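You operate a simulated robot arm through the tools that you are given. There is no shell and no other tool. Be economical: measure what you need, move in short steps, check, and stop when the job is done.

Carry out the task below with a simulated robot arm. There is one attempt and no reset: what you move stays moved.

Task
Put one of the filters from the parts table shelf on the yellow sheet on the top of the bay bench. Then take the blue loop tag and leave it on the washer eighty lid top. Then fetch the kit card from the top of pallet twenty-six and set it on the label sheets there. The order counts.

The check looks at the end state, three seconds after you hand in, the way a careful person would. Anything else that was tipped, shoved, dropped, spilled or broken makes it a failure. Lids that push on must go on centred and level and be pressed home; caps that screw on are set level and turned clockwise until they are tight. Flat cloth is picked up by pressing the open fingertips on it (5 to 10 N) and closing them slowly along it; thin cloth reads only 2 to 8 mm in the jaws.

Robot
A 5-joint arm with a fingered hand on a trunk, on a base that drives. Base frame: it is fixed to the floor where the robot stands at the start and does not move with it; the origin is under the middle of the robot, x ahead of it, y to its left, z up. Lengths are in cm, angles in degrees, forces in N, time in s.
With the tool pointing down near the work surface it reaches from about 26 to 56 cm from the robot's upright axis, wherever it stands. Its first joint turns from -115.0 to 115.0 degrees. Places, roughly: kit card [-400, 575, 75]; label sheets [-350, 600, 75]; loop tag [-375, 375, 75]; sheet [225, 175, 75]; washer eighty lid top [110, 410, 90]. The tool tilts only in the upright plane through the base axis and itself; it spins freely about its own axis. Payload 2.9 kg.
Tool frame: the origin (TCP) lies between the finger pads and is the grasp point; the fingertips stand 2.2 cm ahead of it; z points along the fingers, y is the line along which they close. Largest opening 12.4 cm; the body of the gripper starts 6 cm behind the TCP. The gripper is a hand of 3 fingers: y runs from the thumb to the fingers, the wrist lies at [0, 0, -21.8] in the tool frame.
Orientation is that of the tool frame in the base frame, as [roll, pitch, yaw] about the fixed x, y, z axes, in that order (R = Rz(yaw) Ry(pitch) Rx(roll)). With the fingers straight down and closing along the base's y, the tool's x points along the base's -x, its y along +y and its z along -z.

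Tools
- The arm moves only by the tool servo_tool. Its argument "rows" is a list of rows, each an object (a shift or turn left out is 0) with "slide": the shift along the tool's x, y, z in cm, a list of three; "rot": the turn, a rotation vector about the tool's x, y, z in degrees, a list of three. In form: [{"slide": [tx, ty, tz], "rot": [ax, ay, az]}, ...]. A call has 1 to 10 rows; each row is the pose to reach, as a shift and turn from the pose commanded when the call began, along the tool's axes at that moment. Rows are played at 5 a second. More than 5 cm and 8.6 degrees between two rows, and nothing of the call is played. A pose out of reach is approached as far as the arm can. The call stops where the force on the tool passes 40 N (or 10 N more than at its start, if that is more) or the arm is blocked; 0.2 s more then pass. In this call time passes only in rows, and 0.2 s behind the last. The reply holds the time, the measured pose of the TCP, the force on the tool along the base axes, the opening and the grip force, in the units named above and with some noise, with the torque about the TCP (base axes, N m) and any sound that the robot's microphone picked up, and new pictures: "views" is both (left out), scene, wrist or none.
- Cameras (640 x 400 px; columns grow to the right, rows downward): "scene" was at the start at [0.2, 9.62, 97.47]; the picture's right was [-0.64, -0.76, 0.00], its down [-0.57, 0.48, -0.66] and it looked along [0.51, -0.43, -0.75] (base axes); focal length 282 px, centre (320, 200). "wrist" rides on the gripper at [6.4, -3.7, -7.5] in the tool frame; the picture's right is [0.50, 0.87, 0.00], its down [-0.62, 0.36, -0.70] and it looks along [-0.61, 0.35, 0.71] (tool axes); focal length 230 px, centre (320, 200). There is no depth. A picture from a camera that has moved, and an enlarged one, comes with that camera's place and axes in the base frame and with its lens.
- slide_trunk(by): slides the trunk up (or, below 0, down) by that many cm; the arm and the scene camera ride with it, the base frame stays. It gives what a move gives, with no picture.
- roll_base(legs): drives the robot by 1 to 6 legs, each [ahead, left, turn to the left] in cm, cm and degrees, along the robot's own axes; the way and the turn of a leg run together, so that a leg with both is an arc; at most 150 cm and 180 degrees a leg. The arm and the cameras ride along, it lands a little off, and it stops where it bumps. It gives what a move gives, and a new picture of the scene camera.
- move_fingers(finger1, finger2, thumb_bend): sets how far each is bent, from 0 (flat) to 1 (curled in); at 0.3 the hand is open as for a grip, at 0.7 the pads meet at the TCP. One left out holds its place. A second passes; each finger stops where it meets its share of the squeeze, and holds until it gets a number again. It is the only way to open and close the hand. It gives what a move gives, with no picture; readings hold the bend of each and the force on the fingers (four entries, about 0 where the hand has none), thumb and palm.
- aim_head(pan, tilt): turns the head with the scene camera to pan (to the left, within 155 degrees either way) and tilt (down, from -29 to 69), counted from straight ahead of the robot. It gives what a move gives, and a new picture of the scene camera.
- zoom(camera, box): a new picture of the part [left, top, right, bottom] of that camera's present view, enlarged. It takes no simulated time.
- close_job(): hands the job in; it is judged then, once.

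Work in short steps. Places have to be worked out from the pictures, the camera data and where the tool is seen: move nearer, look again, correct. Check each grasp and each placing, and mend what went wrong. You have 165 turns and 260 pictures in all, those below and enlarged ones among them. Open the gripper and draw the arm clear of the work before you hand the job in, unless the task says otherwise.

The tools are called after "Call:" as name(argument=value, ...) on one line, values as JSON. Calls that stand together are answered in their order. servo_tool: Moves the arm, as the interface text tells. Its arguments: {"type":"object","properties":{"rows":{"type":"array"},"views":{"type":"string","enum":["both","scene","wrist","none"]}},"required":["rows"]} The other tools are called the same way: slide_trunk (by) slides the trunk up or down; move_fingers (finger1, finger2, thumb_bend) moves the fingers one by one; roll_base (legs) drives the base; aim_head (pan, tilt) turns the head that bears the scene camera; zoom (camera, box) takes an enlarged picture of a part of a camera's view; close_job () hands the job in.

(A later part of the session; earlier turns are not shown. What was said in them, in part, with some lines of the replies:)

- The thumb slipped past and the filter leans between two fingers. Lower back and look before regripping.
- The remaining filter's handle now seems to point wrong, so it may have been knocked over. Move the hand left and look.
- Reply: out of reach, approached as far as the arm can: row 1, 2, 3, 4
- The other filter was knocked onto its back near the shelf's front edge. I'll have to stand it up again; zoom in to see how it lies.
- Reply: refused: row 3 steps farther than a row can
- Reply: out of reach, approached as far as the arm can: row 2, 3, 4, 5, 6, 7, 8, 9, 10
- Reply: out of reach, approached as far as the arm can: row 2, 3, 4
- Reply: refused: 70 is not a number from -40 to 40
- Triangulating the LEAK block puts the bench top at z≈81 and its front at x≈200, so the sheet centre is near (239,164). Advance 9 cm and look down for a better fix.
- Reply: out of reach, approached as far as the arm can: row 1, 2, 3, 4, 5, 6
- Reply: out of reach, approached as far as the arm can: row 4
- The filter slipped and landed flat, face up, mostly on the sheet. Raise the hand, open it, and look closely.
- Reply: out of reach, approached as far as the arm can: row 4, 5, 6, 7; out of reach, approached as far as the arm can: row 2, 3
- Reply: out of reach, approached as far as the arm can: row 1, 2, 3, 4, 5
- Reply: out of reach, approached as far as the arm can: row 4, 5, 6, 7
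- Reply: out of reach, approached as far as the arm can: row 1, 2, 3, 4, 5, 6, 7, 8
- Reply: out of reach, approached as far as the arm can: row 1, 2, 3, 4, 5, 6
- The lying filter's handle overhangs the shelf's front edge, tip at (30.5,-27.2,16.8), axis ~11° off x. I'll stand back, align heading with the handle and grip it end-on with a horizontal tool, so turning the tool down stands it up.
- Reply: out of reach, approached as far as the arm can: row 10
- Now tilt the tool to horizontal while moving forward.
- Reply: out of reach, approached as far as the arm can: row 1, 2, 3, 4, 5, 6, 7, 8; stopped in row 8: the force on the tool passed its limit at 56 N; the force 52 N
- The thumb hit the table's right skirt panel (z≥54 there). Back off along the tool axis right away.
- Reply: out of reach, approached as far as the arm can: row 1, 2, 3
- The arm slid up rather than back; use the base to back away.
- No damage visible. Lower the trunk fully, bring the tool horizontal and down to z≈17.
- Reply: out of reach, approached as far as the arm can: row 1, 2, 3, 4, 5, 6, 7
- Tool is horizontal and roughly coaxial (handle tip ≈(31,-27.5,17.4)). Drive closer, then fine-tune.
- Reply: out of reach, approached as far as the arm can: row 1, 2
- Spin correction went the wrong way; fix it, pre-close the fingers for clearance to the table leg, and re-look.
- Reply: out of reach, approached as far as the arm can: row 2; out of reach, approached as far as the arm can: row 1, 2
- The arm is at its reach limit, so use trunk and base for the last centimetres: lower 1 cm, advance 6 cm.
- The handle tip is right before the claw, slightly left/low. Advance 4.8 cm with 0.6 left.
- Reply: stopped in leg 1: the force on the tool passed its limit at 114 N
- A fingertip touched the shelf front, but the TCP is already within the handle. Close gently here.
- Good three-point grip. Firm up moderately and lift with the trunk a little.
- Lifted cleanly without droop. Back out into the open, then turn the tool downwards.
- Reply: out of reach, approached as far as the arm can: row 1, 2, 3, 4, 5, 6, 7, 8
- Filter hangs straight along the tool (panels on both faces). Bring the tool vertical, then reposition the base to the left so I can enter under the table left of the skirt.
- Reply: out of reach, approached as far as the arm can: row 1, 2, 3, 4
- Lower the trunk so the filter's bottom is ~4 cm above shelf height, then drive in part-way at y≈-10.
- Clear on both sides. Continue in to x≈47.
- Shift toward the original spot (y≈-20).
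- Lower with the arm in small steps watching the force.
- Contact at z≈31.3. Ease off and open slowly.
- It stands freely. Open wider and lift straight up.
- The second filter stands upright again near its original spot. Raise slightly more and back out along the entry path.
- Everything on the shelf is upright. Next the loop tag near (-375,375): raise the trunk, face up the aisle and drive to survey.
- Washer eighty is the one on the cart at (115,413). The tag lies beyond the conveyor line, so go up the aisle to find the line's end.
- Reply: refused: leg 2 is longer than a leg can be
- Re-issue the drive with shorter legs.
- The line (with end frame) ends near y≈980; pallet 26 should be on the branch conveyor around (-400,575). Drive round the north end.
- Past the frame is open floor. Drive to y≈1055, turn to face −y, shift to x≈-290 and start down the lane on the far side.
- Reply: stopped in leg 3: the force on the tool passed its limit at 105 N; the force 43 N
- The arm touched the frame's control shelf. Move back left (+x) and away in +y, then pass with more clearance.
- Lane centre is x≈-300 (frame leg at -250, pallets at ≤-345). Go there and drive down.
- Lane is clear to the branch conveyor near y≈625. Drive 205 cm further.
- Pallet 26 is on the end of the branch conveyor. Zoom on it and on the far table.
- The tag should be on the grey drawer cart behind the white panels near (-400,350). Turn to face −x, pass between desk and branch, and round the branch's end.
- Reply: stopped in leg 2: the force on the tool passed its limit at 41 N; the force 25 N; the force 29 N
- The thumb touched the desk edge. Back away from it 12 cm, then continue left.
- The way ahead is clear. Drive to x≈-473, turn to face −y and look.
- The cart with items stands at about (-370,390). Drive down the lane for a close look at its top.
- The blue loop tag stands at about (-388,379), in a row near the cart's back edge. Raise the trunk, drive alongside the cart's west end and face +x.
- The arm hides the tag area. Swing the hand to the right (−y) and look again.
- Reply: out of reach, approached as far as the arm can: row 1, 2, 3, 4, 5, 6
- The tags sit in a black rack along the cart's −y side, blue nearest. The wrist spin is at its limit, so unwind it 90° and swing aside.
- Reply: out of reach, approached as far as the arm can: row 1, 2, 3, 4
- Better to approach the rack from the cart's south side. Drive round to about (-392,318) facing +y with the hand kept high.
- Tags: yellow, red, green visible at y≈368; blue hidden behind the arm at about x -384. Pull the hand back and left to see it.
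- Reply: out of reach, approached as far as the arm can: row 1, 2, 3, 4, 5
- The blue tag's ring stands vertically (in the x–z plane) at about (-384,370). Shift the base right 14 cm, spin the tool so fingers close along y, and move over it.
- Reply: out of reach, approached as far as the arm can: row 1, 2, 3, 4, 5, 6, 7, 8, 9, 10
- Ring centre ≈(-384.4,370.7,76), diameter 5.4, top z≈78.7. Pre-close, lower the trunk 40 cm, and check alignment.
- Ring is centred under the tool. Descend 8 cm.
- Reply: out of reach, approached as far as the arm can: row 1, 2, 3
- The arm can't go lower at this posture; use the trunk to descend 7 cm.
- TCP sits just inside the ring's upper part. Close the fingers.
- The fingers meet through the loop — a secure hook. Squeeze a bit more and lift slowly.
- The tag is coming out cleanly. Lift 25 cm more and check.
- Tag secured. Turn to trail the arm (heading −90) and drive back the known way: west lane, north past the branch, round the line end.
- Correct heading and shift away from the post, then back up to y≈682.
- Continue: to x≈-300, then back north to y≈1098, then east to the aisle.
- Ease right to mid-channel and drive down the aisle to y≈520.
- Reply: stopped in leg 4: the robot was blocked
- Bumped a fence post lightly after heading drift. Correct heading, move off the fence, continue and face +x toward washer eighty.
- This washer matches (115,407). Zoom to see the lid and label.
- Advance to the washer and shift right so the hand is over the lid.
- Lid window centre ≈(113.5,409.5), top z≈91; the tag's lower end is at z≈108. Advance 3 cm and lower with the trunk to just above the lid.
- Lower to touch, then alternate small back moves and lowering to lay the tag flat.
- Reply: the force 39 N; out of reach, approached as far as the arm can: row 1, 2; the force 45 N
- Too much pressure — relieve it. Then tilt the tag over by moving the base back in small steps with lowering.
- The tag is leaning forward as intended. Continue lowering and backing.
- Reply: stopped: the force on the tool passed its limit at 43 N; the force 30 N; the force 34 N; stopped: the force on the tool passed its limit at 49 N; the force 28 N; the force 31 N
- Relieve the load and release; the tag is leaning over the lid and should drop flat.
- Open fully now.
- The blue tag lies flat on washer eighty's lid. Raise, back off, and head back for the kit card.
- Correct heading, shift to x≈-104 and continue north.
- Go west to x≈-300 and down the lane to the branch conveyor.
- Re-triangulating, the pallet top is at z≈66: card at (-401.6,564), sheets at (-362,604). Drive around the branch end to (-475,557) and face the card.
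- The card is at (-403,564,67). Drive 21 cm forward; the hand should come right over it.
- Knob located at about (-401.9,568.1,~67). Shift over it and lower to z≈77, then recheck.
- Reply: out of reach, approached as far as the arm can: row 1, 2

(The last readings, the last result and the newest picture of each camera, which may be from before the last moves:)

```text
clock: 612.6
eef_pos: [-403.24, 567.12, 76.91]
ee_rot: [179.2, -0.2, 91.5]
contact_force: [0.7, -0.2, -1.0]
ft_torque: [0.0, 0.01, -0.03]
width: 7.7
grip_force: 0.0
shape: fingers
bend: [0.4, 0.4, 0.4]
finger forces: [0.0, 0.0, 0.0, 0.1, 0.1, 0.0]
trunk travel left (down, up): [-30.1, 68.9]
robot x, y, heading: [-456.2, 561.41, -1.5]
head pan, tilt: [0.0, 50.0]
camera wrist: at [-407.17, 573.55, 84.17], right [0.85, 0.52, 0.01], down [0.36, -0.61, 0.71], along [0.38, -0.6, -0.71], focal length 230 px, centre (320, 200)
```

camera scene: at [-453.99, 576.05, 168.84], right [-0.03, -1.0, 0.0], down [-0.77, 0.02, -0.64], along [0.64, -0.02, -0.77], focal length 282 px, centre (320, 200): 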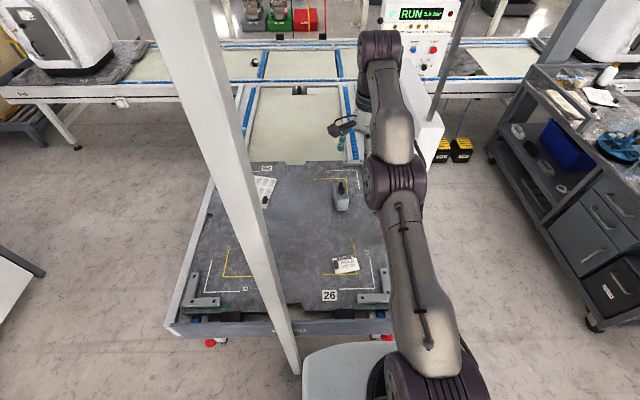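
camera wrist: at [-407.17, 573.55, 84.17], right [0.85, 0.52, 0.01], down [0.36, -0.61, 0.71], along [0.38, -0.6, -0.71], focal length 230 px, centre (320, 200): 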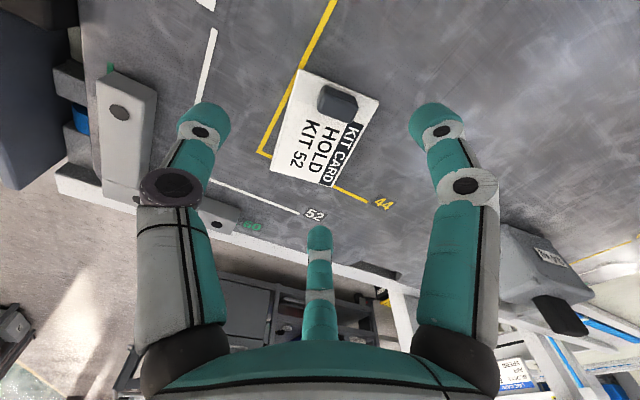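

Nudge the base 0.9 ahead, 1.4 left, then lower further.

Call:
roll_base(legs=[[0.9, 1.4, 0]])

Call:
slide_trunk(by=-5)

Call:
servo_tool(rows=[{"slide": [0, 0, 0]}], views="wrist")

```text
clock: 613.4
eef_pos: [-402.22, 568.69, 76.72]
ee_rot: [179.2, -0.2, 91.5]
contact_force: [-0.8, -0.2, 0.2]
ft_torque: [0.0, -0.01, -0.01]
width: 7.68
grip_force: 0.2
shape: fingers
bend: [0.4, 0.4, 0.4]
finger forces: [0.1, 0.0, 0.0, 0.1, 0.1, 0.0]
trunk travel left (down, up): [-30.1, 68.9]
robot x, y, heading: [-455.17, 563.17, -1.5]
head pan, tilt: [0.0, 50.0]
camera scene: at [-453.04, 577.45, 119.84], right [-0.02, -1.0, 0.0], down [-0.77, 0.02, -0.64], along [0.64, -0.02, -0.77], focal length 282 px, centre (320, 200)
```

scene: 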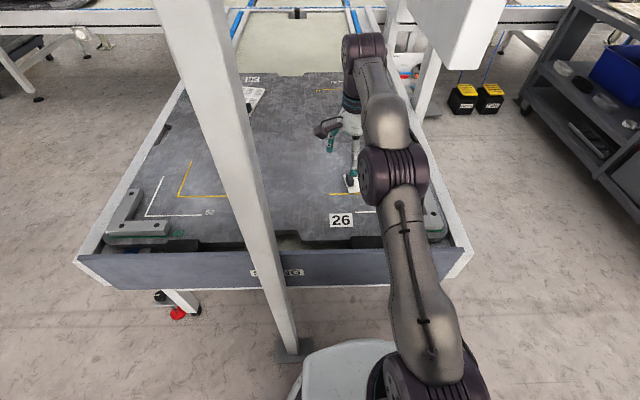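

```text
clock: 614.3
eef_pos: [-402.21, 568.55, 71.75]
ee_rot: [179.1, -0.1, 91.4]
contact_force: [-0.1, -0.8, -0.4]
ft_torque: [0.01, 0.01, 0.01]
width: 7.69
grip_force: 0.0
shape: fingers
bend: [0.4, 0.4, 0.4]
finger forces: [0.1, 0.0, 0.0, 0.0, 0.0, 0.0]
trunk travel left (down, up): [-25.1, 73.9]
robot x, y, heading: [-455.42, 562.89, -1.2]
head pan, tilt: [0.0, 50.0]
```

```text
clock: 614.7
eef_pos: [-402.1, 568.77, 71.64]
ee_rot: [179.2, 0.0, 91.5]
contact_force: [0.2, 0.5, -0.7]
ft_torque: [0.01, 0.03, -0.01]
width: 7.69
grip_force: 0.1
shape: fingers
bend: [0.4, 0.4, 0.4]
finger forces: [0.0, 0.0, 0.1, 0.1, 0.0, 0.1]
trunk travel left (down, up): [-25.1, 73.9]
robot x, y, heading: [-455.3, 562.85, -1.4]
head pan, tilt: [0.0, 50.0]
camera wrist: at [-406.22, 574.95, 79.17], right [0.85, 0.52, 0.01], down [0.36, -0.61, 0.71], along [0.38, -0.6, -0.71], focal length 230 px, centre (320, 200)
```

wrist: 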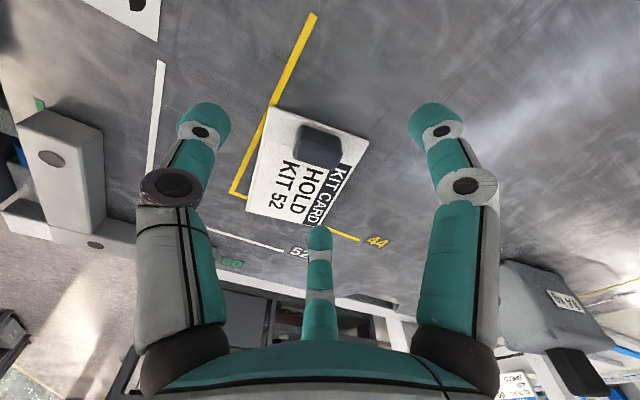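

Knob is centred. Lower 2.6 cm and close.

Call:
slide_trunk(by=-2.6)

Call:
zoom(camera="wrist", box=[180, 80, 460, 260])

```text
clock: 615.4
eef_pos: [-402.16, 568.62, 69.19]
ee_rot: [179.1, -0.1, 91.5]
contact_force: [-0.6, -1.0, 0.1]
ft_torque: [0.01, 0.02, 0.01]
width: 7.66
grip_force: 0.1
shape: fingers
bend: [0.4, 0.4, 0.4]
finger forces: [0.0, 0.2, 0.0, 0.1, 0.0, 0.1]
trunk travel left (down, up): [-22.5, 76.5]
robot x, y, heading: [-455.51, 562.47, -1.4]
head pan, tilt: [0.0, 50.0]
```

```text
2.22 times, centred on (320, 170) of wrist
camera zoom: at [-406.22, 574.95, 76.56], right [0.85, 0.52, 0.01], down [0.36, -0.61, 0.71], along [0.38, -0.6, -0.71], focal length 511 px, centre (320, 267)
```

zoom: 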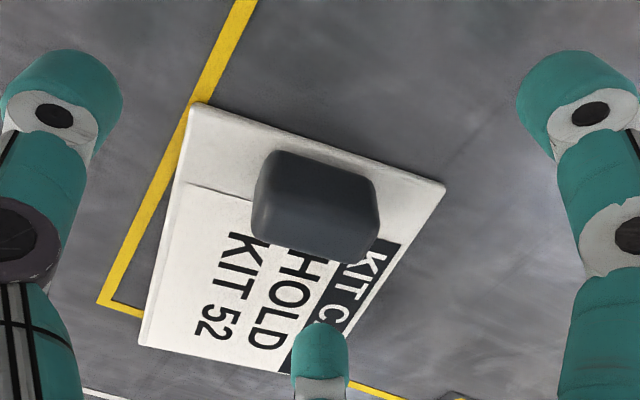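

Lower another centimetre with force check, then close.

Call:
slide_trunk(by=-1.1)

Call:
move_fingers(finger1=0.7, finger2=0.7, thumb_bend=0.7)

Call:
zoom(camera="wrist", box=[180, 80, 460, 260])

```text
clock: 616.0
eef_pos: [-402.19, 568.68, 68.0]
ee_rot: [179.2, -0.2, 91.6]
contact_force: [0.3, -0.1, 0.9]
ft_torque: [-0.01, 0.0, 0.0]
width: 7.69
grip_force: 0.1
shape: fingers
bend: [0.4, 0.4, 0.4]
finger forces: [0.0, 0.1, 0.0, 0.0, 0.1, 0.1]
trunk travel left (down, up): [-21.4, 77.6]
robot x, y, heading: [-455.28, 563.08, -1.2]
head pan, tilt: [0.0, 50.0]
```

```text
clock: 617.0
eef_pos: [-402.18, 568.75, 67.99]
ee_rot: [179.1, -0.1, 91.5]
contact_force: [-0.1, 0.6, 0.5]
ft_torque: [-0.02, 0.01, 0.01]
width: 0.47
grip_force: 5.1
shape: fingers
bend: [0.65, 0.64, 0.7]
finger forces: [4.6, 4.6, 0.0, 0.0, 0.6, 0.1]
trunk travel left (down, up): [-21.4, 77.6]
robot x, y, heading: [-455.47, 562.89, -1.3]
head pan, tilt: [0.0, 50.0]
```

```text
2.22 times, centred on (320, 170) of wrist
camera zoom: at [-406.23, 574.95, 75.47], right [0.85, 0.52, 0.01], down [0.36, -0.61, 0.71], along [0.38, -0.6, -0.71], focal length 511 px, centre (320, 267)
```

zoom: 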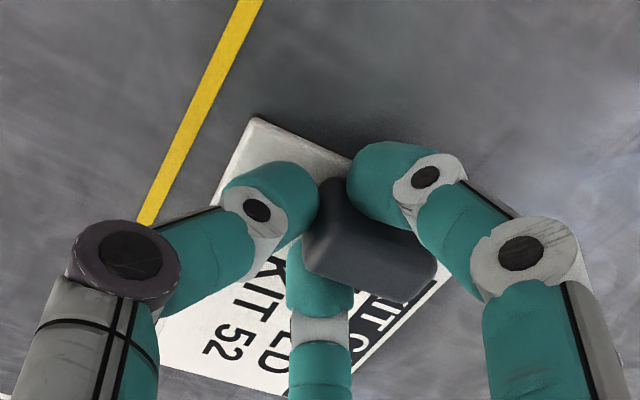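

The knob is pinched off-centre. Reopen and look at the new position.

Call:
move_fingers(finger1=0.42, finger2=0.42, thumb_bend=0.42)

Call:
zoom(camera="wrist", box=[180, 80, 460, 260])

```text
clock: 618.0
eef_pos: [-402.12, 568.64, 67.98]
ee_rot: [179.2, 0.0, 91.5]
contact_force: [0.1, 1.2, 4.4]
ft_torque: [-0.19, -0.08, 0.0]
width: 7.13
grip_force: 2.2
shape: fingers
bend: [0.42, 0.43, 0.42]
finger forces: [0.0, 4.1, 0.1, 0.1, 0.0, 0.1]
trunk travel left (down, up): [-21.4, 77.6]
robot x, y, heading: [-455.47, 562.51, -1.2]
head pan, tilt: [0.0, 50.0]
```

```text
2.22 times, centred on (320, 170) of wrist
camera zoom: at [-406.26, 574.96, 75.5], right [0.85, 0.52, 0.01], down [0.36, -0.61, 0.71], along [0.38, -0.6, -0.71], focal length 511 px, centre (320, 267)
```

zoom: 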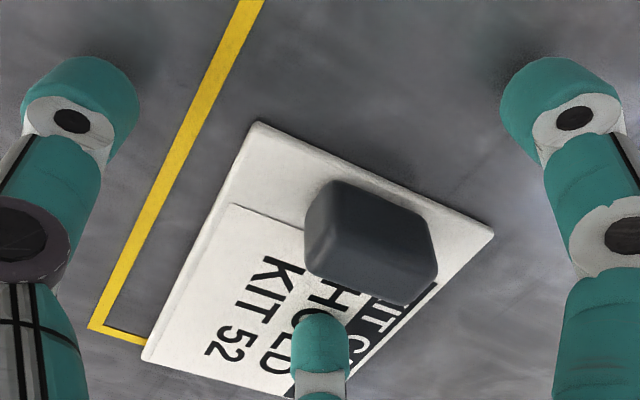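

The knob is elongated along x, so I should close across y. Raise, spin the tool −90° to the neutral spin, and realign.

Call:
slide_trunk(by=8)

Call:
servo_tool(rows=[{"rot": [0, 0, -8.5]}, {"rot": [0, 0, -17]}, {"rot": [0, 0, -25.5]}, {"rot": [0, 0, -34]}, {"rot": [0, 0, -42.5]}, {"rot": [0, 0, -51]}, {"rot": [0, 0, -59.5]}, {"rot": [0, 0, -68]}, {"rot": [0, 0, -76.5]}, {"rot": [0, 0, -85]}], views="none")

Call:
servo_tool(rows=[{"rot": [0, 0, -8]}, {"rot": [0, 0, -16]}], views="wrist")

```text
clock: 619.2
eef_pos: [-402.3, 568.66, 76.06]
ee_rot: [179.2, -0.1, 91.4]
contact_force: [-0.3, 0.2, -0.4]
ft_torque: [-0.02, 0.0, 0.01]
width: 7.12
grip_force: 0.1
shape: fingers
bend: [0.42, 0.42, 0.42]
finger forces: [0.0, 0.1, 0.1, 0.0, 0.1, 0.1]
trunk travel left (down, up): [-29.4, 69.6]
robot x, y, heading: [-455.41, 562.83, -1.2]
head pan, tilt: [0.0, 50.0]
```

```text
clock: 621.4
eef_pos: [-402.28, 568.51, 75.96]
ee_rot: [179.9, 0.7, 176.7]
contact_force: [-0.6, -0.5, 0.6]
ft_torque: [0.01, 0.01, 0.0]
width: 7.14
grip_force: 0.1
shape: fingers
bend: [0.42, 0.42, 0.42]
finger forces: [0.0, 0.0, 0.0, 0.1, 0.1, 0.1]
trunk travel left (down, up): [-29.4, 69.6]
robot x, y, heading: [-455.16, 562.91, -1.3]
head pan, tilt: [0.0, 50.0]
```

```text
clock: 622.0
eef_pos: [-402.31, 568.76, 76.0]
ee_rot: [-179.9, 0.8, -167.4]
contact_force: [-1.5, -0.4, 0.4]
ft_torque: [-0.01, -0.02, 0.01]
width: 7.12
grip_force: 0.0
shape: fingers
bend: [0.42, 0.42, 0.42]
finger forces: [0.0, 0.0, 0.1, 0.1, 0.0, 0.0]
trunk travel left (down, up): [-29.4, 69.6]
robot x, y, heading: [-455.62, 563.07, -1.4]
head pan, tilt: [0.0, 50.0]
camera wrist: at [-407.82, 563.62, 83.37], right [-0.68, 0.74, -0.01], down [0.52, 0.48, 0.71], along [0.53, 0.48, -0.7], focal length 230 px, centre (320, 200)
```

wrist: 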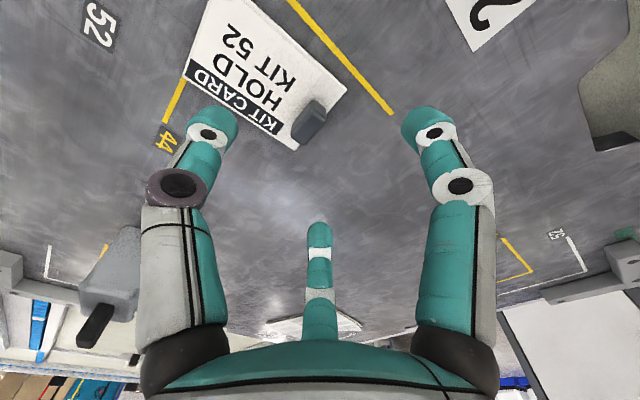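

Knob centre at (-401.0,568.7). Move 1.3 ahead, lower to z≈68.2 and view.

Call:
roll_base(legs=[[1.3, 0, 0]])

Call:
slide_trunk(by=-7.6)

Call:
zoom(camera="wrist", box=[180, 80, 460, 260])

```text
clock: 622.7
eef_pos: [-400.97, 568.57, 75.94]
ee_rot: [-179.9, 0.7, -167.5]
contact_force: [-0.4, 0.5, -0.6]
ft_torque: [-0.02, 0.02, -0.01]
width: 7.12
grip_force: 0.1
shape: fingers
bend: [0.42, 0.42, 0.42]
finger forces: [0.0, 0.0, 0.0, 0.0, 0.1, 0.1]
trunk travel left (down, up): [-29.4, 69.6]
robot x, y, heading: [-453.89, 562.33, -1.5]
head pan, tilt: [0.0, 50.0]
camera scene: at [-451.72, 577.4, 119.14], right [-0.02, -1.0, 0.0], down [-0.77, 0.02, -0.64], along [0.64, -0.02, -0.77], focal length 282 px, centre (320, 200)
```

scene: 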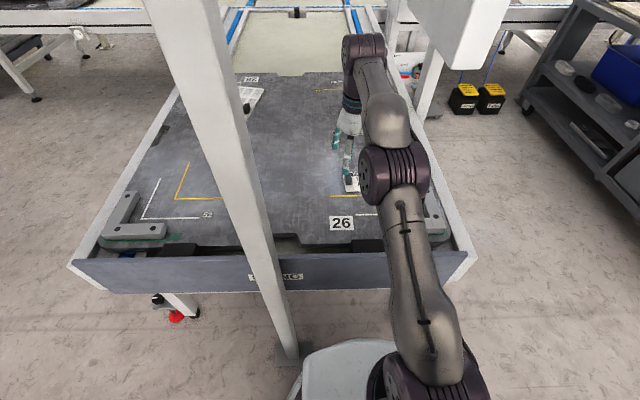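

```text
clock: 623.9
eef_pos: [-400.78, 568.55, 68.52]
ee_rot: [180.0, 0.9, -167.5]
contact_force: [0.2, -0.6, 0.7]
ft_torque: [-0.02, -0.02, -0.02]
width: 7.14
grip_force: 0.1
shape: fingers
bend: [0.42, 0.42, 0.42]
finger forces: [0.0, 0.1, 0.0, 0.0, 0.1, 0.1]
trunk travel left (down, up): [-21.8, 77.2]
robot x, y, heading: [-454.0, 562.63, -1.2]
head pan, tilt: [0.0, 50.0]
```

```text
2.22 times, centred on (320, 170) of wrist
camera zoom: at [-406.52, 563.6, 75.78], right [-0.68, 0.74, -0.01], down [0.52, 0.48, 0.71], along [0.53, 0.47, -0.7], focal length 511 px, centre (320, 267)
```

zoom: 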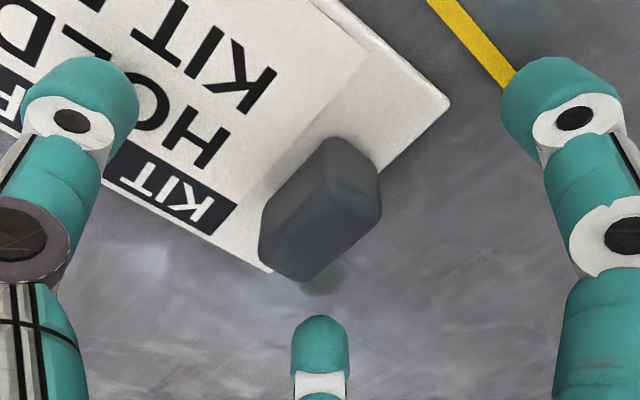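

Well centred. Lower 0.4 and close.

Call:
slide_trunk(by=-0.4)

Call:
move_fingers(finger1=0.7, finger2=0.7, thumb_bend=0.7)

Call:
zoom(camera="wrist", box=[180, 80, 460, 260])

```text
clock: 624.4
eef_pos: [-401.04, 568.62, 68.09]
ee_rot: [-179.8, 1.0, -167.5]
contact_force: [0.7, 1.9, 5.6]
ft_torque: [-0.26, -0.06, 0.05]
width: 7.16
grip_force: 2.1
shape: fingers
bend: [0.42, 0.42, 0.42]
finger forces: [0.1, 0.1, 0.0, 0.1, 5.4, 0.0]
trunk travel left (down, up): [-21.4, 77.6]
robot x, y, heading: [-453.96, 562.88, -1.4]
head pan, tilt: [0.0, 50.0]
```

```text
clock: 625.4
eef_pos: [-401.01, 568.65, 67.99]
ee_rot: [-179.9, 0.9, -167.5]
contact_force: [-0.4, -0.4, 1.8]
ft_torque: [0.01, 0.01, 0.0]
width: 0.38
grip_force: 5.6
shape: fingers
bend: [0.7, 0.64, 0.66]
finger forces: [0.0, 5.6, 0.0, 0.1, 5.5, 0.0]
trunk travel left (down, up): [-21.4, 77.6]
robot x, y, heading: [-453.84, 562.56, -1.4]
head pan, tilt: [0.0, 50.0]
```

```text
2.22 times, centred on (320, 170) of wrist
camera zoom: at [-406.52, 563.6, 75.37], right [-0.68, 0.74, -0.01], down [0.52, 0.48, 0.71], along [0.53, 0.47, -0.7], focal length 511 px, centre (320, 267)
```

zoom: 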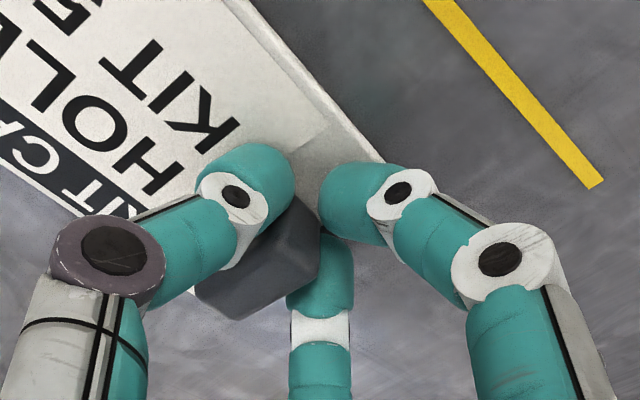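

The knob is pinched between thumb and one finger at 5.6 N. Test by lifting a little.

Call:
slide_trunk(by=3)

Call:
servo_tool(rows=[{"slide": [0, 0, 0]}], views="wrist")

```text
clock: 626.1
eef_pos: [-400.92, 568.57, 70.94]
ee_rot: [-180.0, 0.7, -167.5]
contact_force: [0.7, -0.5, -0.3]
ft_torque: [-0.01, 0.02, 0.02]
width: 0.33
grip_force: 5.1
shape: fingers
bend: [0.7, 0.64, 0.66]
finger forces: [0.0, 5.5, 0.0, 0.0, 5.5, 0.0]
trunk travel left (down, up): [-24.4, 74.6]
robot x, y, heading: [-454.06, 562.74, -1.6]
head pan, tilt: [0.0, 50.0]
```

```text
clock: 626.5
eef_pos: [-400.91, 568.54, 70.9]
ee_rot: [-180.0, 0.7, -167.5]
contact_force: [0.1, -0.4, -0.1]
ft_torque: [0.0, -0.01, -0.01]
width: 0.34
grip_force: 5.1
shape: fingers
bend: [0.7, 0.64, 0.66]
finger forces: [0.0, 5.4, 0.1, 0.0, 5.3, 0.1]
trunk travel left (down, up): [-24.4, 74.6]
robot x, y, heading: [-454.15, 562.7, -1.6]
head pan, tilt: [0.0, 50.0]
camera wrist: at [-406.51, 563.6, 78.37], right [-0.68, 0.74, -0.01], down [0.52, 0.48, 0.71], along [0.53, 0.47, -0.7], focal length 230 px, centre (320, 200)
```

wrist: 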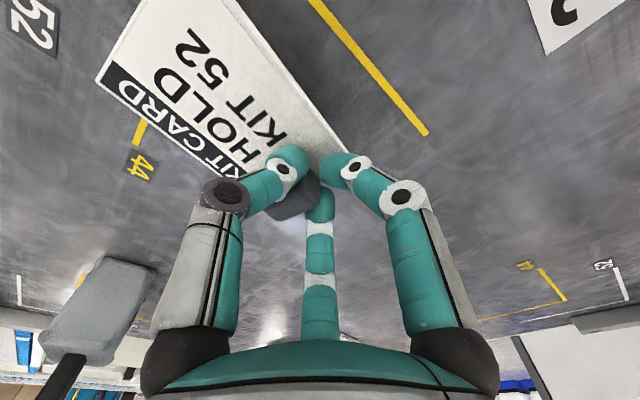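

The card is held. Raise it and carry it round to the north side of the branch.

Call:
slide_trunk(by=40)

Call:
roll_base(legs=[[-21, 0, 0], [0, 0, -88.5], [-122, 0, 0]])

Call:
servo_tool(rows=[{"slide": [0, 0, 0]}], views="wrist")

```text
clock: 630.4
eef_pos: [-400.88, 568.68, 110.97]
ee_rot: [-179.9, 0.8, -167.5]
contact_force: [0.4, -0.7, -0.1]
ft_torque: [-0.01, 0.0, -0.02]
width: 0.33
grip_force: 5.5
shape: fingers
bend: [0.7, 0.64, 0.66]
finger forces: [0.0, 5.4, 0.1, 0.1, 5.4, 0.1]
trunk travel left (down, up): [-64.4, 34.6]
robot x, y, heading: [-453.96, 562.92, -1.5]
head pan, tilt: [0.0, 50.0]
```

```text
clock: 641.6
eef_pos: [-467.51, 632.81, 110.93]
ee_rot: [-179.9, 0.8, 102.5]
contact_force: [0.2, -0.4, -0.1]
ft_torque: [-0.03, 0.01, 0.01]
width: 0.31
grip_force: 5.0
shape: fingers
bend: [0.7, 0.64, 0.66]
finger forces: [0.1, 5.3, 0.0, 0.1, 5.3, 0.0]
trunk travel left (down, up): [-64.4, 34.6]
robot x, y, heading: [-473.61, 686.13, -91.7]
head pan, tilt: [0.0, 50.0]
camera scene: at [-458.61, 684.2, 154.14], right [-1.0, 0.02, 0.0], down [0.02, 0.77, -0.64], along [-0.02, -0.64, -0.77], focal length 282 px, centre (320, 200)
```

scene: 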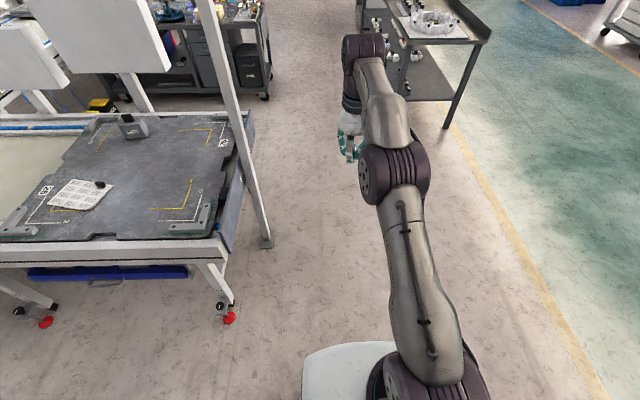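

```text
clock: 642.0
eef_pos: [-467.48, 632.97, 110.92]
ee_rot: [-179.9, 0.8, 102.5]
contact_force: [0.0, 0.0, 0.1]
ft_torque: [-0.01, 0.02, 0.02]
width: 0.31
grip_force: 6.0
shape: fingers
bend: [0.7, 0.64, 0.66]
finger forces: [0.1, 5.2, 0.0, 0.0, 5.3, 0.1]
trunk travel left (down, up): [-64.4, 34.6]
robot x, y, heading: [-473.54, 686.0, -91.4]
head pan, tilt: [0.0, 50.0]
camera wrist: at [-472.49, 638.48, 118.37], right [0.74, 0.68, -0.01], down [0.48, -0.52, 0.71], along [0.47, -0.53, -0.7], focal length 230 px, centre (320, 200)
```

wrist: 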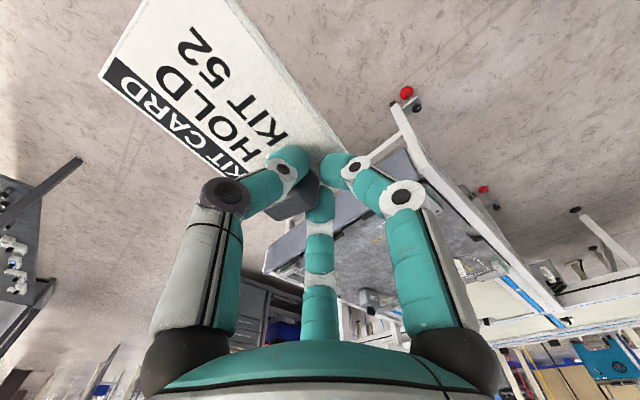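

Card held firmly, its centre 5.7 cm to the hand's right. Sheets: centre (-362,607), knob at (-369,602). Target TCP ≈(-353,607) puts the card on the sheets clear of the knob. Drive there.

Call:
roll_base(legs=[[0, 0, 1.6], [0, 114, 0]])

Call:
aim_head(pan=-5, tilt=62)

```text
clock: 648.1
eef_pos: [-354.2, 634.24, 110.94]
ee_rot: [-180.0, 0.8, 104.9]
contact_force: [-0.1, 0.0, 0.0]
ft_torque: [0.01, -0.03, 0.03]
width: 0.29
grip_force: 5.0
shape: fingers
bend: [0.7, 0.64, 0.66]
finger forces: [0.0, 5.3, 0.2, 0.0, 5.2, 0.1]
trunk travel left (down, up): [-64.4, 34.6]
robot x, y, heading: [-362.55, 687.46, -89.3]
head pan, tilt: [0.0, 50.0]
camera scene: at [-347.56, 685.82, 154.14], right [-1.0, -0.02, 0.0], down [-0.01, 0.77, -0.64], along [0.01, -0.64, -0.77], focal length 282 px, centre (320, 200)
```

scene: 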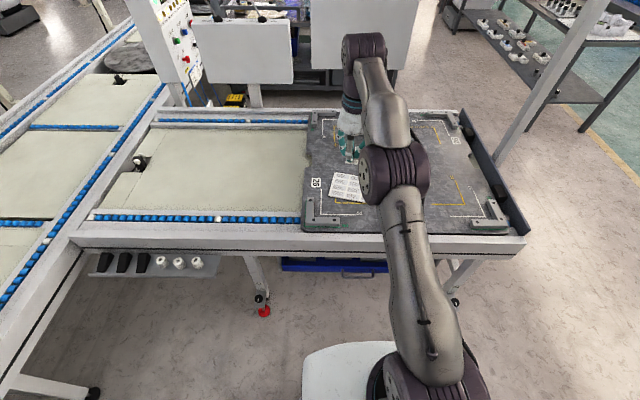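

```text
clock: 648.8
eef_pos: [-354.35, 634.16, 110.92]
ee_rot: [-179.9, 0.8, 104.9]
contact_force: [0.2, -0.4, 0.6]
ft_torque: [0.01, 0.01, 0.01]
width: 0.34
grip_force: 5.4
shape: fingers
bend: [0.7, 0.64, 0.66]
finger forces: [0.1, 5.4, 0.1, 0.0, 5.3, 0.0]
trunk travel left (down, up): [-64.4, 34.6]
robot x, y, heading: [-362.57, 687.02, -89.0]
head pan, tilt: [-5.0, 62.0]
camera scene: at [-348.17, 687.1, 152.66], right [-1.0, 0.07, 0.0], down [0.06, 0.88, -0.47], along [-0.03, -0.47, -0.88], focal length 282 px, centre (320, 200)
```

scene: 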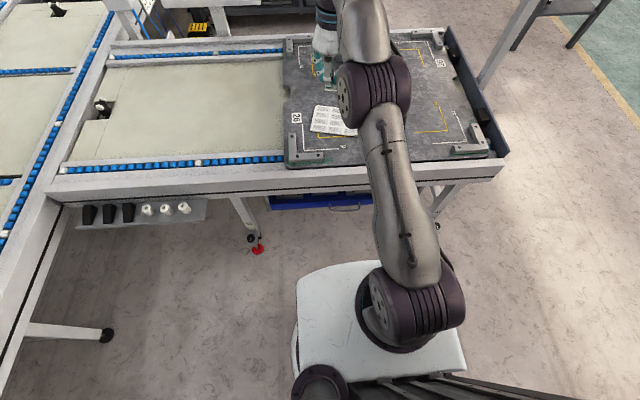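

Advance 20 cm, then extend the arm over the sheets.

Call:
roll_base(legs=[[20, 0, 0]])

Call:
servo_tool(rows=[{"slide": [-3.5, -0.4, 0]}, {"slide": [-7, -0.8, 0]}], views="both")

```text
clock: 650.4
eef_pos: [-353.72, 614.29, 111.04]
ee_rot: [-180.0, 0.7, 105.0]
contact_force: [0.1, 0.2, -0.9]
ft_torque: [0.05, -0.01, 0.02]
width: 0.3
grip_force: 5.3
shape: fingers
bend: [0.7, 0.64, 0.66]
finger forces: [0.0, 5.3, 0.1, 0.0, 5.3, 0.1]
trunk travel left (down, up): [-64.4, 34.6]
robot x, y, heading: [-362.14, 667.12, -88.8]
head pan, tilt: [-5.0, 62.0]
camera scene: at [-347.81, 667.07, 152.66], right [-1.0, 0.07, 0.0], down [0.06, 0.88, -0.47], along [-0.03, -0.47, -0.88], focal length 282 px, centre (320, 200)
```

scene: 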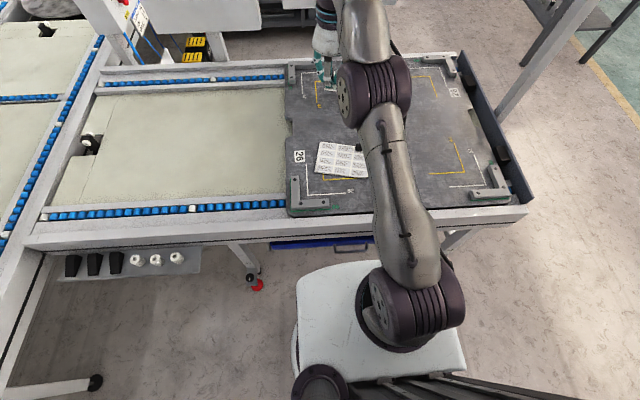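

```text
clock: 651.0
eef_pos: [-353.78, 613.49, 109.35]
ee_rot: [-179.9, 0.8, 105.0]
contact_force: [0.0, 0.1, 0.6]
ft_torque: [-0.01, -0.03, 0.0]
width: 0.31
grip_force: 5.1
shape: fingers
bend: [0.7, 0.64, 0.66]
finger forces: [0.0, 5.3, 0.0, 0.0, 5.3, 0.1]
out of reach, approached as far as the arm can: row 1, 2
trunk travel left (down, up): [-64.4, 34.6]
robot x, y, heading: [-361.61, 667.31, -88.9]
head pan, tilt: [-5.0, 62.0]
camera scene: at [-347.81, 667.15, 152.66], right [-1.0, 0.07, 0.0], down [0.06, 0.88, -0.47], along [-0.03, -0.47, -0.88], focal length 282 px, centre (320, 200)
camera wrist: at [-359.12, 618.8, 116.77], right [0.71, 0.71, -0.01], down [0.5, -0.49, 0.71], along [0.5, -0.51, -0.7], focal length 230 px, centre (320, 200)
```

scene: 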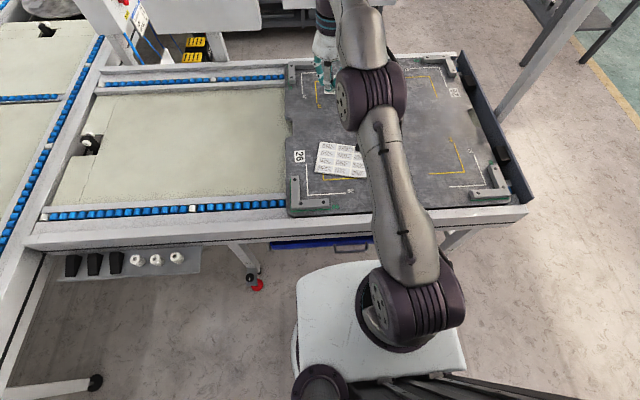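
wrist: 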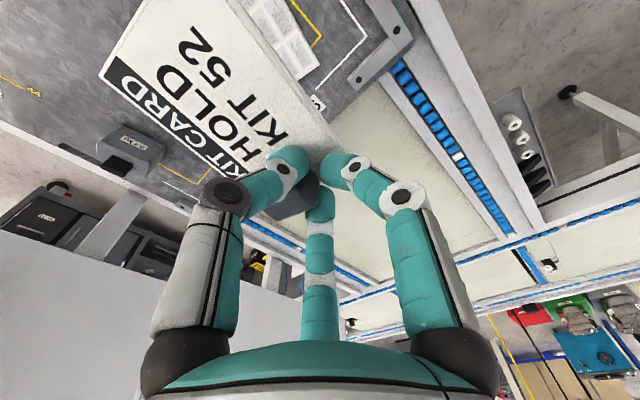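

Reach is limited in this posture; try extending diagonally forward and down.

Call:
servo_tool(rows=[{"slide": [-2, 0, 4]}, {"slide": [-4, 0, 8]}, {"slide": [-6, 0, 12]}, {"slide": [-8, 0, 16]}], views="none")

```text
clock: 652.0
eef_pos: [-352.19, 609.5, 93.25]
ee_rot: [-179.9, 0.8, 105.1]
contact_force: [0.8, 0.2, -0.5]
ft_torque: [0.01, 0.01, -0.01]
width: 0.32
grip_force: 5.4
shape: fingers
bend: [0.7, 0.64, 0.66]
finger forces: [0.0, 5.2, 0.0, 0.0, 5.2, 0.0]
out of reach, approached as far as the arm can: row 1, 2, 3, 4
trunk travel left (down, up): [-64.4, 34.6]
robot x, y, heading: [-361.85, 667.29, -89.0]
head pan, tilt: [-5.0, 62.0]
```

That works. Continue diagonally.

Call:
servo_tool(rows=[{"slide": [-2, -0.4, 4]}, {"slide": [-4, -0.8, 8]}, {"slide": [-6, -1.2, 12]}], views="both")

```text
clock: 652.8
eef_pos: [-352.86, 609.43, 83.24]
ee_rot: [-179.9, 0.8, 105.0]
contact_force: [0.4, -0.9, -1.2]
ft_torque: [0.01, -0.01, -0.02]
width: 0.29
grip_force: 5.0
shape: fingers
bend: [0.7, 0.64, 0.66]
finger forces: [0.0, 5.2, 0.1, 0.1, 5.3, 0.1]
out of reach, approached as far as the arm can: row 1, 2, 3
trunk travel left (down, up): [-64.4, 34.6]
robot x, y, heading: [-361.9, 667.11, -88.9]
head pan, tilt: [-5.0, 62.0]
camera scene: at [-347.82, 667.11, 152.66], right [-1.0, 0.07, 0.0], down [0.06, 0.88, -0.47], along [-0.03, -0.47, -0.88], focal length 282 px, centre (320, 200)
camera wrist: at [-358.08, 614.75, 90.65], right [0.71, 0.71, -0.01], down [0.5, -0.49, 0.71], along [0.5, -0.51, -0.71], focal length 230 px, centre (320, 200)
```

scene: 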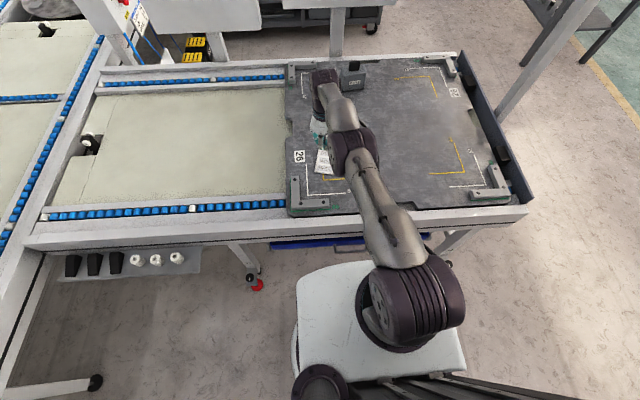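
wrist: 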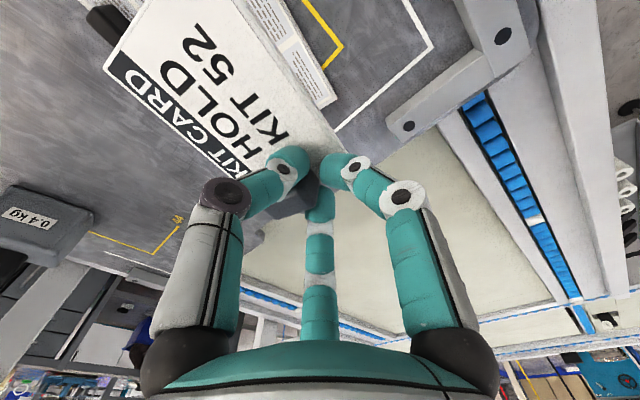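

Card centre is at (-358,610) vs sheets centre (-360.5,604.5). Nudge the base 3 cm ahead and lower the trunk.

Call:
roll_base(legs=[[3.2, 0, 0]])

Call:
servo_tool(rows=[{"slide": [-1.5, -1.2, 0]}], views="none")

Call:
slide_trunk(by=-9)

Call:
servo_tool(rows=[{"slide": [0, 0, 0]}], views="both")

```text
clock: 653.6
eef_pos: [-352.7, 606.18, 83.33]
ee_rot: [-180.0, 0.6, 105.1]
contact_force: [0.8, 0.3, -0.6]
ft_torque: [0.02, 0.0, -0.01]
width: 0.33
grip_force: 4.7
shape: fingers
bend: [0.7, 0.64, 0.66]
finger forces: [0.1, 5.4, 0.0, 0.0, 5.3, 0.0]
trunk travel left (down, up): [-64.4, 34.6]
robot x, y, heading: [-362.11, 664.02, -89.2]
head pan, tilt: [-5.0, 62.0]
camera scene: at [-347.75, 663.79, 152.66], right [-1.0, 0.07, 0.0], down [0.06, 0.88, -0.47], along [-0.03, -0.47, -0.88], focal length 282 px, centre (320, 200)
```

scene: 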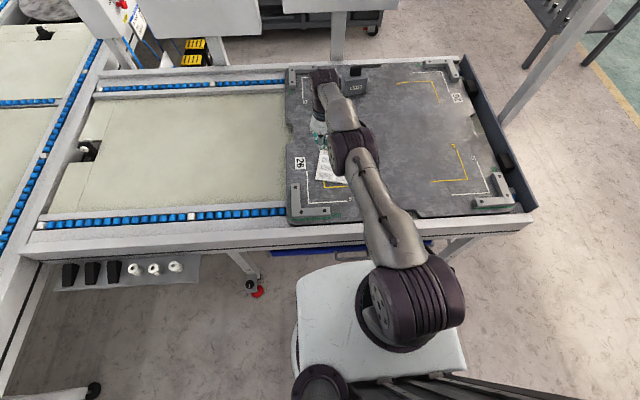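

```text
clock: 654.0
eef_pos: [-353.87, 606.15, 83.47]
ee_rot: [-179.8, 0.9, 105.1]
contact_force: [0.4, -0.3, -0.8]
ft_torque: [0.01, -0.03, 0.0]
width: 0.29
grip_force: 5.6
shape: fingers
bend: [0.7, 0.64, 0.66]
finger forces: [0.0, 5.3, 0.0, 0.1, 5.3, 0.0]
out of reach, approached as far as the arm can: row 1
trunk travel left (down, up): [-64.4, 34.6]
robot x, y, heading: [-361.79, 663.85, -88.9]
head pan, tilt: [-5.0, 62.0]
```

```text
clock: 655.3
eef_pos: [-353.86, 606.15, 74.46]
ee_rot: [-179.9, 0.8, 105.0]
contact_force: [0.7, -0.1, 0.0]
ft_torque: [0.02, -0.05, -0.03]
width: 0.29
grip_force: 5.7
shape: fingers
bend: [0.7, 0.64, 0.66]
finger forces: [0.0, 5.3, 0.1, 0.0, 5.3, 0.1]
trunk travel left (down, up): [-55.4, 43.6]
robot x, y, heading: [-362.13, 663.93, -88.8]
head pan, tilt: [-5.0, 62.0]
```

```text
clock: 655.7
eef_pos: [-353.81, 605.93, 74.45]
ee_rot: [-179.9, 0.7, 105.0]
contact_force: [-0.7, 0.5, -0.9]
ft_torque: [-0.01, -0.03, 0.02]
width: 0.29
grip_force: 5.1
shape: fingers
bend: [0.7, 0.64, 0.66]
finger forces: [0.1, 5.3, 0.0, 0.1, 5.3, 0.0]
trunk travel left (down, up): [-55.4, 43.6]
robot x, y, heading: [-362.09, 664.0, -88.8]
head pan, tilt: [-5.0, 62.0]
camera scene: at [-347.75, 663.98, 143.66], right [-1.0, 0.07, 0.0], down [0.06, 0.88, -0.47], along [-0.03, -0.47, -0.88], focal length 282 px, centre (320, 200)
camera wrist: at [-359.04, 611.37, 81.89], right [0.71, 0.71, -0.01], down [0.5, -0.49, 0.71], along [0.5, -0.51, -0.7], focal length 230 px, centre (320, 200)
```

scene: 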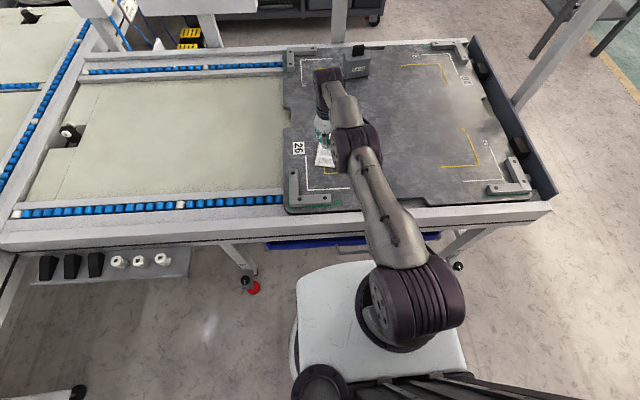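
wrist: 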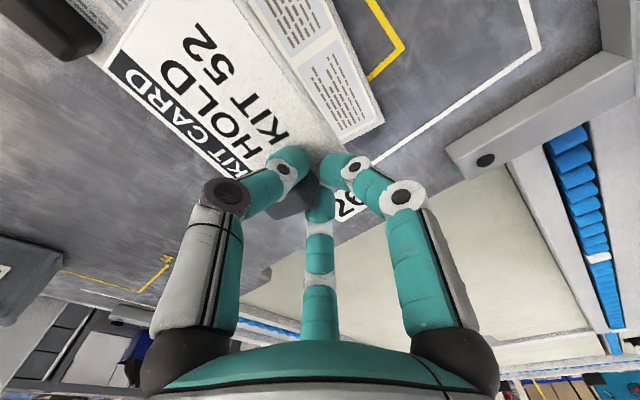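

Card is over the sheets, clear of their knob. Lower to contact.

Call:
slide_trunk(by=-5)

Call:
slide_trunk(by=-0.9)

Call:
zoom(camera="wrist", box=[0, 0, 640, 400])

```text
clock: 656.6
eef_pos: [-353.73, 606.16, 69.39]
ee_rot: [180.0, 0.7, 105.1]
contact_force: [-0.1, -0.4, -1.3]
ft_torque: [0.01, 0.01, 0.01]
width: 0.31
grip_force: 5.6
shape: fingers
bend: [0.7, 0.64, 0.66]
finger forces: [0.0, 5.3, 0.0, 0.0, 5.3, 0.0]
trunk travel left (down, up): [-50.4, 48.6]
robot x, y, heading: [-361.74, 663.89, -88.7]
head pan, tilt: [-5.0, 62.0]
```

```text
clock: 657.2
eef_pos: [-353.69, 606.04, 68.59]
ee_rot: [-179.8, 0.8, 105.0]
contact_force: [0.5, 0.1, -0.9]
ft_torque: [-0.03, -0.01, 0.01]
width: 0.28
grip_force: 5.5
shape: fingers
bend: [0.7, 0.64, 0.66]
finger forces: [0.0, 5.4, 0.0, 0.0, 5.4, 0.0]
trunk travel left (down, up): [-49.5, 49.5]
robot x, y, heading: [-362.02, 663.84, -88.9]
head pan, tilt: [-5.0, 62.0]
```

```text
1.00 times, centred on (320, 200) of wrist (not enlarged: the box is as wide or as high as the picture)
camera zoom: at [-359.05, 611.37, 75.99], right [0.71, 0.71, -0.01], down [0.5, -0.49, 0.71], along [0.5, -0.51, -0.7], focal length 230 px, centre (320, 200)
```

zoom: 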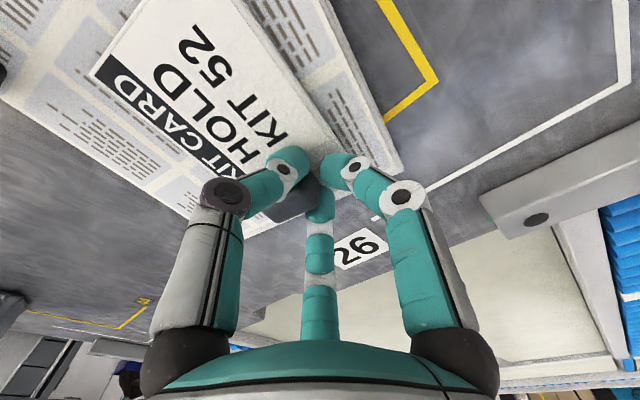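

The card is nicely inside the sheet outline. Lower the last bit and release.

Call:
slide_trunk(by=-0.5)

Call:
move_fingers(finger1=0.6, finger2=0.58, thumb_bend=0.6)

Call:
slide_trunk(by=1)

Call:
move_fingers(finger1=0.42, finger2=0.42, thumb_bend=0.42)

Call:
slide_trunk(by=12)

Call:
servo_tool(rows=[{"slide": [0, 0, 0]}], views="wrist")

```text
clock: 657.7
eef_pos: [-353.7, 606.06, 68.47]
ee_rot: [-179.9, 1.2, 105.1]
contact_force: [-1.7, -3.6, 22.3]
ft_torque: [-0.2, 0.24, 0.12]
width: 0.24
grip_force: 14.5
shape: fingers
bend: [0.7, 0.64, 0.69]
finger forces: [0.1, 7.9, 0.0, 0.0, 22.0, 0.1]
trunk travel left (down, up): [-49.0, 50.0]
robot x, y, heading: [-362.43, 664.0, -88.7]
head pan, tilt: [-5.0, 62.0]
```

```text
clock: 658.7
eef_pos: [-353.74, 606.09, 68.38]
ee_rot: [-179.9, 1.1, 105.0]
contact_force: [-1.9, -6.9, 34.4]
ft_torque: [-0.16, 0.48, 0.08]
width: 0.65
grip_force: 18.0
shape: fingers
bend: [0.66, 0.57, 0.62]
finger forces: [7.1, 0.0, 0.1, 0.1, 28.7, 0.0]
trunk travel left (down, up): [-49.0, 50.0]
robot x, y, heading: [-361.85, 663.98, -88.8]
head pan, tilt: [-5.0, 62.0]
```

```text
clock: 659.3
eef_pos: [-353.69, 606.21, 69.05]
ee_rot: [-179.9, 0.6, 105.1]
contact_force: [-0.2, -1.0, 0.4]
ft_torque: [0.0, -0.01, 0.03]
width: 2.18
grip_force: 0.2
shape: fingers
bend: [0.6, 0.57, 0.6]
finger forces: [0.0, 0.0, 0.0, 0.1, 0.0, 0.0]
trunk travel left (down, up): [-50.0, 49.0]
robot x, y, heading: [-361.63, 663.99, -88.8]
head pan, tilt: [-5.0, 62.0]
```

```text
clock: 660.3
eef_pos: [-353.72, 606.14, 69.1]
ee_rot: [-179.9, 0.8, 105.1]
contact_force: [-0.7, 0.3, -0.4]
ft_torque: [0.04, 0.0, -0.02]
width: 7.15
grip_force: 0.0
shape: fingers
bend: [0.42, 0.42, 0.42]
finger forces: [0.0, 0.0, 0.1, 0.1, 0.0, 0.1]
trunk travel left (down, up): [-50.0, 49.0]
robot x, y, heading: [-361.84, 664.13, -88.8]
head pan, tilt: [-5.0, 62.0]
```

```text
clock: 661.8
eef_pos: [-353.82, 606.13, 81.01]
ee_rot: [180.0, 0.8, 105.2]
contact_force: [0.0, -0.7, 0.4]
ft_torque: [-0.02, 0.0, 0.02]
width: 7.11
grip_force: 0.0
shape: fingers
bend: [0.42, 0.42, 0.42]
finger forces: [0.1, 0.0, 0.0, 0.0, 0.1, 0.0]
trunk travel left (down, up): [-62.0, 37.0]
robot x, y, heading: [-361.95, 664.25, -89.0]
head pan, tilt: [-5.0, 62.0]
```

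```text
clock: 662.2
eef_pos: [-353.63, 606.08, 81.12]
ee_rot: [-179.9, 0.9, 105.1]
contact_force: [0.0, -0.3, 0.8]
ft_torque: [-0.01, -0.02, -0.01]
width: 7.11
grip_force: 0.1
shape: fingers
bend: [0.42, 0.42, 0.42]
finger forces: [0.1, 0.0, 0.0, 0.0, 0.0, 0.0]
trunk travel left (down, up): [-62.0, 37.0]
robot x, y, heading: [-361.95, 663.98, -88.7]
head pan, tilt: [-5.0, 62.0]
camera wrist: at [-359.04, 611.37, 88.49], right [0.71, 0.71, -0.01], down [0.5, -0.49, 0.71], along [0.5, -0.51, -0.7], focal length 230 px, centre (320, 200)
```

wrist: 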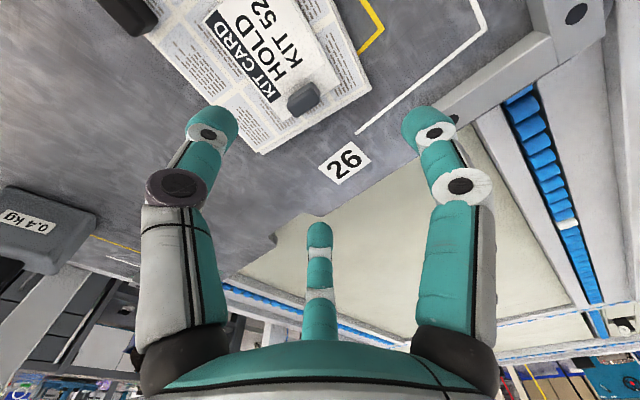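

Card rests on the label sheets. Raise the hand, back clear, and take a final look.

Call:
slide_trunk(by=25)

Call:
roll_base(legs=[[-30, 0, 0]])

Call:
aim_head(pan=0, tilt=42)

Call:
zoom(camera="scene", box=[260, 100, 420, 240])

```text
clock: 664.8
eef_pos: [-353.74, 606.01, 106.1]
ee_rot: [-179.9, 0.8, 105.2]
contact_force: [-0.4, -0.1, -0.4]
ft_torque: [0.02, 0.02, -0.03]
width: 7.13
grip_force: 0.0
shape: fingers
bend: [0.42, 0.42, 0.42]
finger forces: [0.0, 0.0, 0.1, 0.1, 0.0, 0.0]
trunk travel left (down, up): [-87.0, 12.0]
robot x, y, heading: [-362.28, 664.33, -88.7]
head pan, tilt: [-5.0, 62.0]
```

```text
clock: 666.8
eef_pos: [-354.44, 635.39, 106.06]
ee_rot: [-179.9, 0.7, 104.9]
contact_force: [-0.2, -0.4, 0.4]
ft_torque: [-0.01, 0.02, -0.01]
width: 7.11
grip_force: 0.0
shape: fingers
bend: [0.42, 0.42, 0.42]
finger forces: [0.1, 0.0, 0.0, 0.0, 0.1, 0.0]
trunk travel left (down, up): [-87.0, 12.0]
robot x, y, heading: [-362.56, 693.7, -89.0]
head pan, tilt: [-5.0, 62.0]
camera scene: at [-348.32, 693.3, 175.26], right [-1.0, 0.07, 0.0], down [0.06, 0.88, -0.47], along [-0.03, -0.47, -0.88], focal length 282 px, centre (320, 200)
```

scene: 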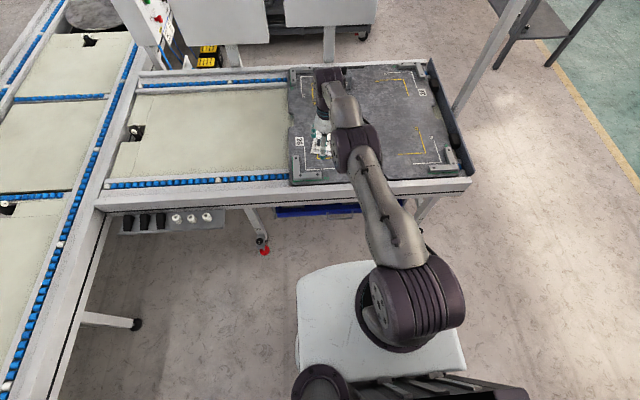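

```text
clock: 667.6
eef_pos: [-354.37, 635.37, 106.17]
ee_rot: [-179.8, 0.8, 105.0]
contact_force: [-0.2, 0.7, -0.5]
ft_torque: [0.01, 0.04, -0.01]
width: 7.12
grip_force: 0.0
shape: fingers
bend: [0.42, 0.42, 0.42]
finger forces: [0.0, 0.0, 0.1, 0.0, 0.1, 0.0]
trunk travel left (down, up): [-87.0, 12.0]
robot x, y, heading: [-362.74, 693.3, -89.2]
head pan, tilt: [0.0, 42.0]
camera scene: at [-347.72, 691.38, 177.86], right [-1.0, -0.02, 0.0], down [-0.01, 0.67, -0.74], along [0.01, -0.74, -0.67], focal length 282 px, centre (320, 200)
```

scene: 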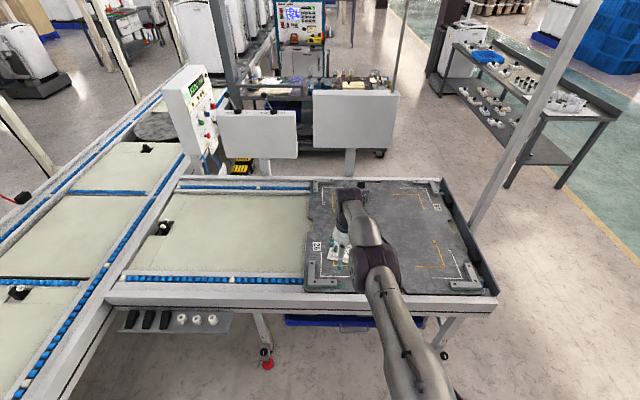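

```text
2.86 times, centred on (340, 170) of scene
camera zoom: at [-347.72, 691.38, 177.86], right [-1.0, -0.02, 0.0], down [-0.01, 0.67, -0.74], along [0.01, -0.74, -0.67], focal length 807 px, centre (263, 286)
```

zoom: 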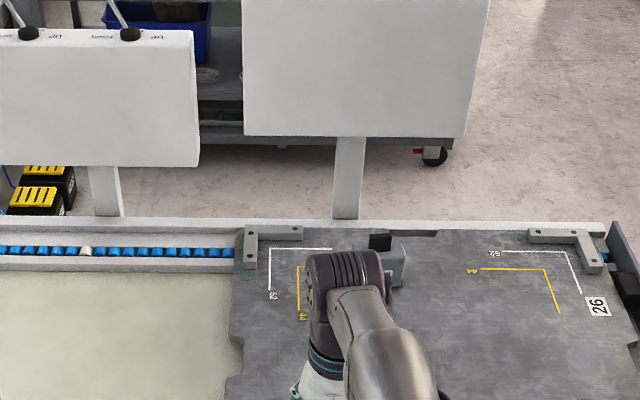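

The card lies on the sheets, the hand is open and well above the pallet. Hand in.

Call:
close_job()

```text
The job is handed in.
```

All three moves were made in order and the job is handed in, with these flaws:

- **Filter:** it slipped from the grip over the bay bench and landed flat on the yellow sheet. I left it there, with its handle and one corner over the sheet's edge.
- **Second filter on the shelf:** I knocked it over and stood it back up, about 4 cm from where it was and turned.
- **Loop tag:** the blue tag lies flat on the lid of the washer at the place given for eighty. I could not read that washer's number label.
- **Kit card:** it lies on the label sheets on pallet twenty-six.
- **Bumps:** the robot touched the parts table's side panel and shelf edge, a press frame, a desk and a fence post. Nothing appeared to move.
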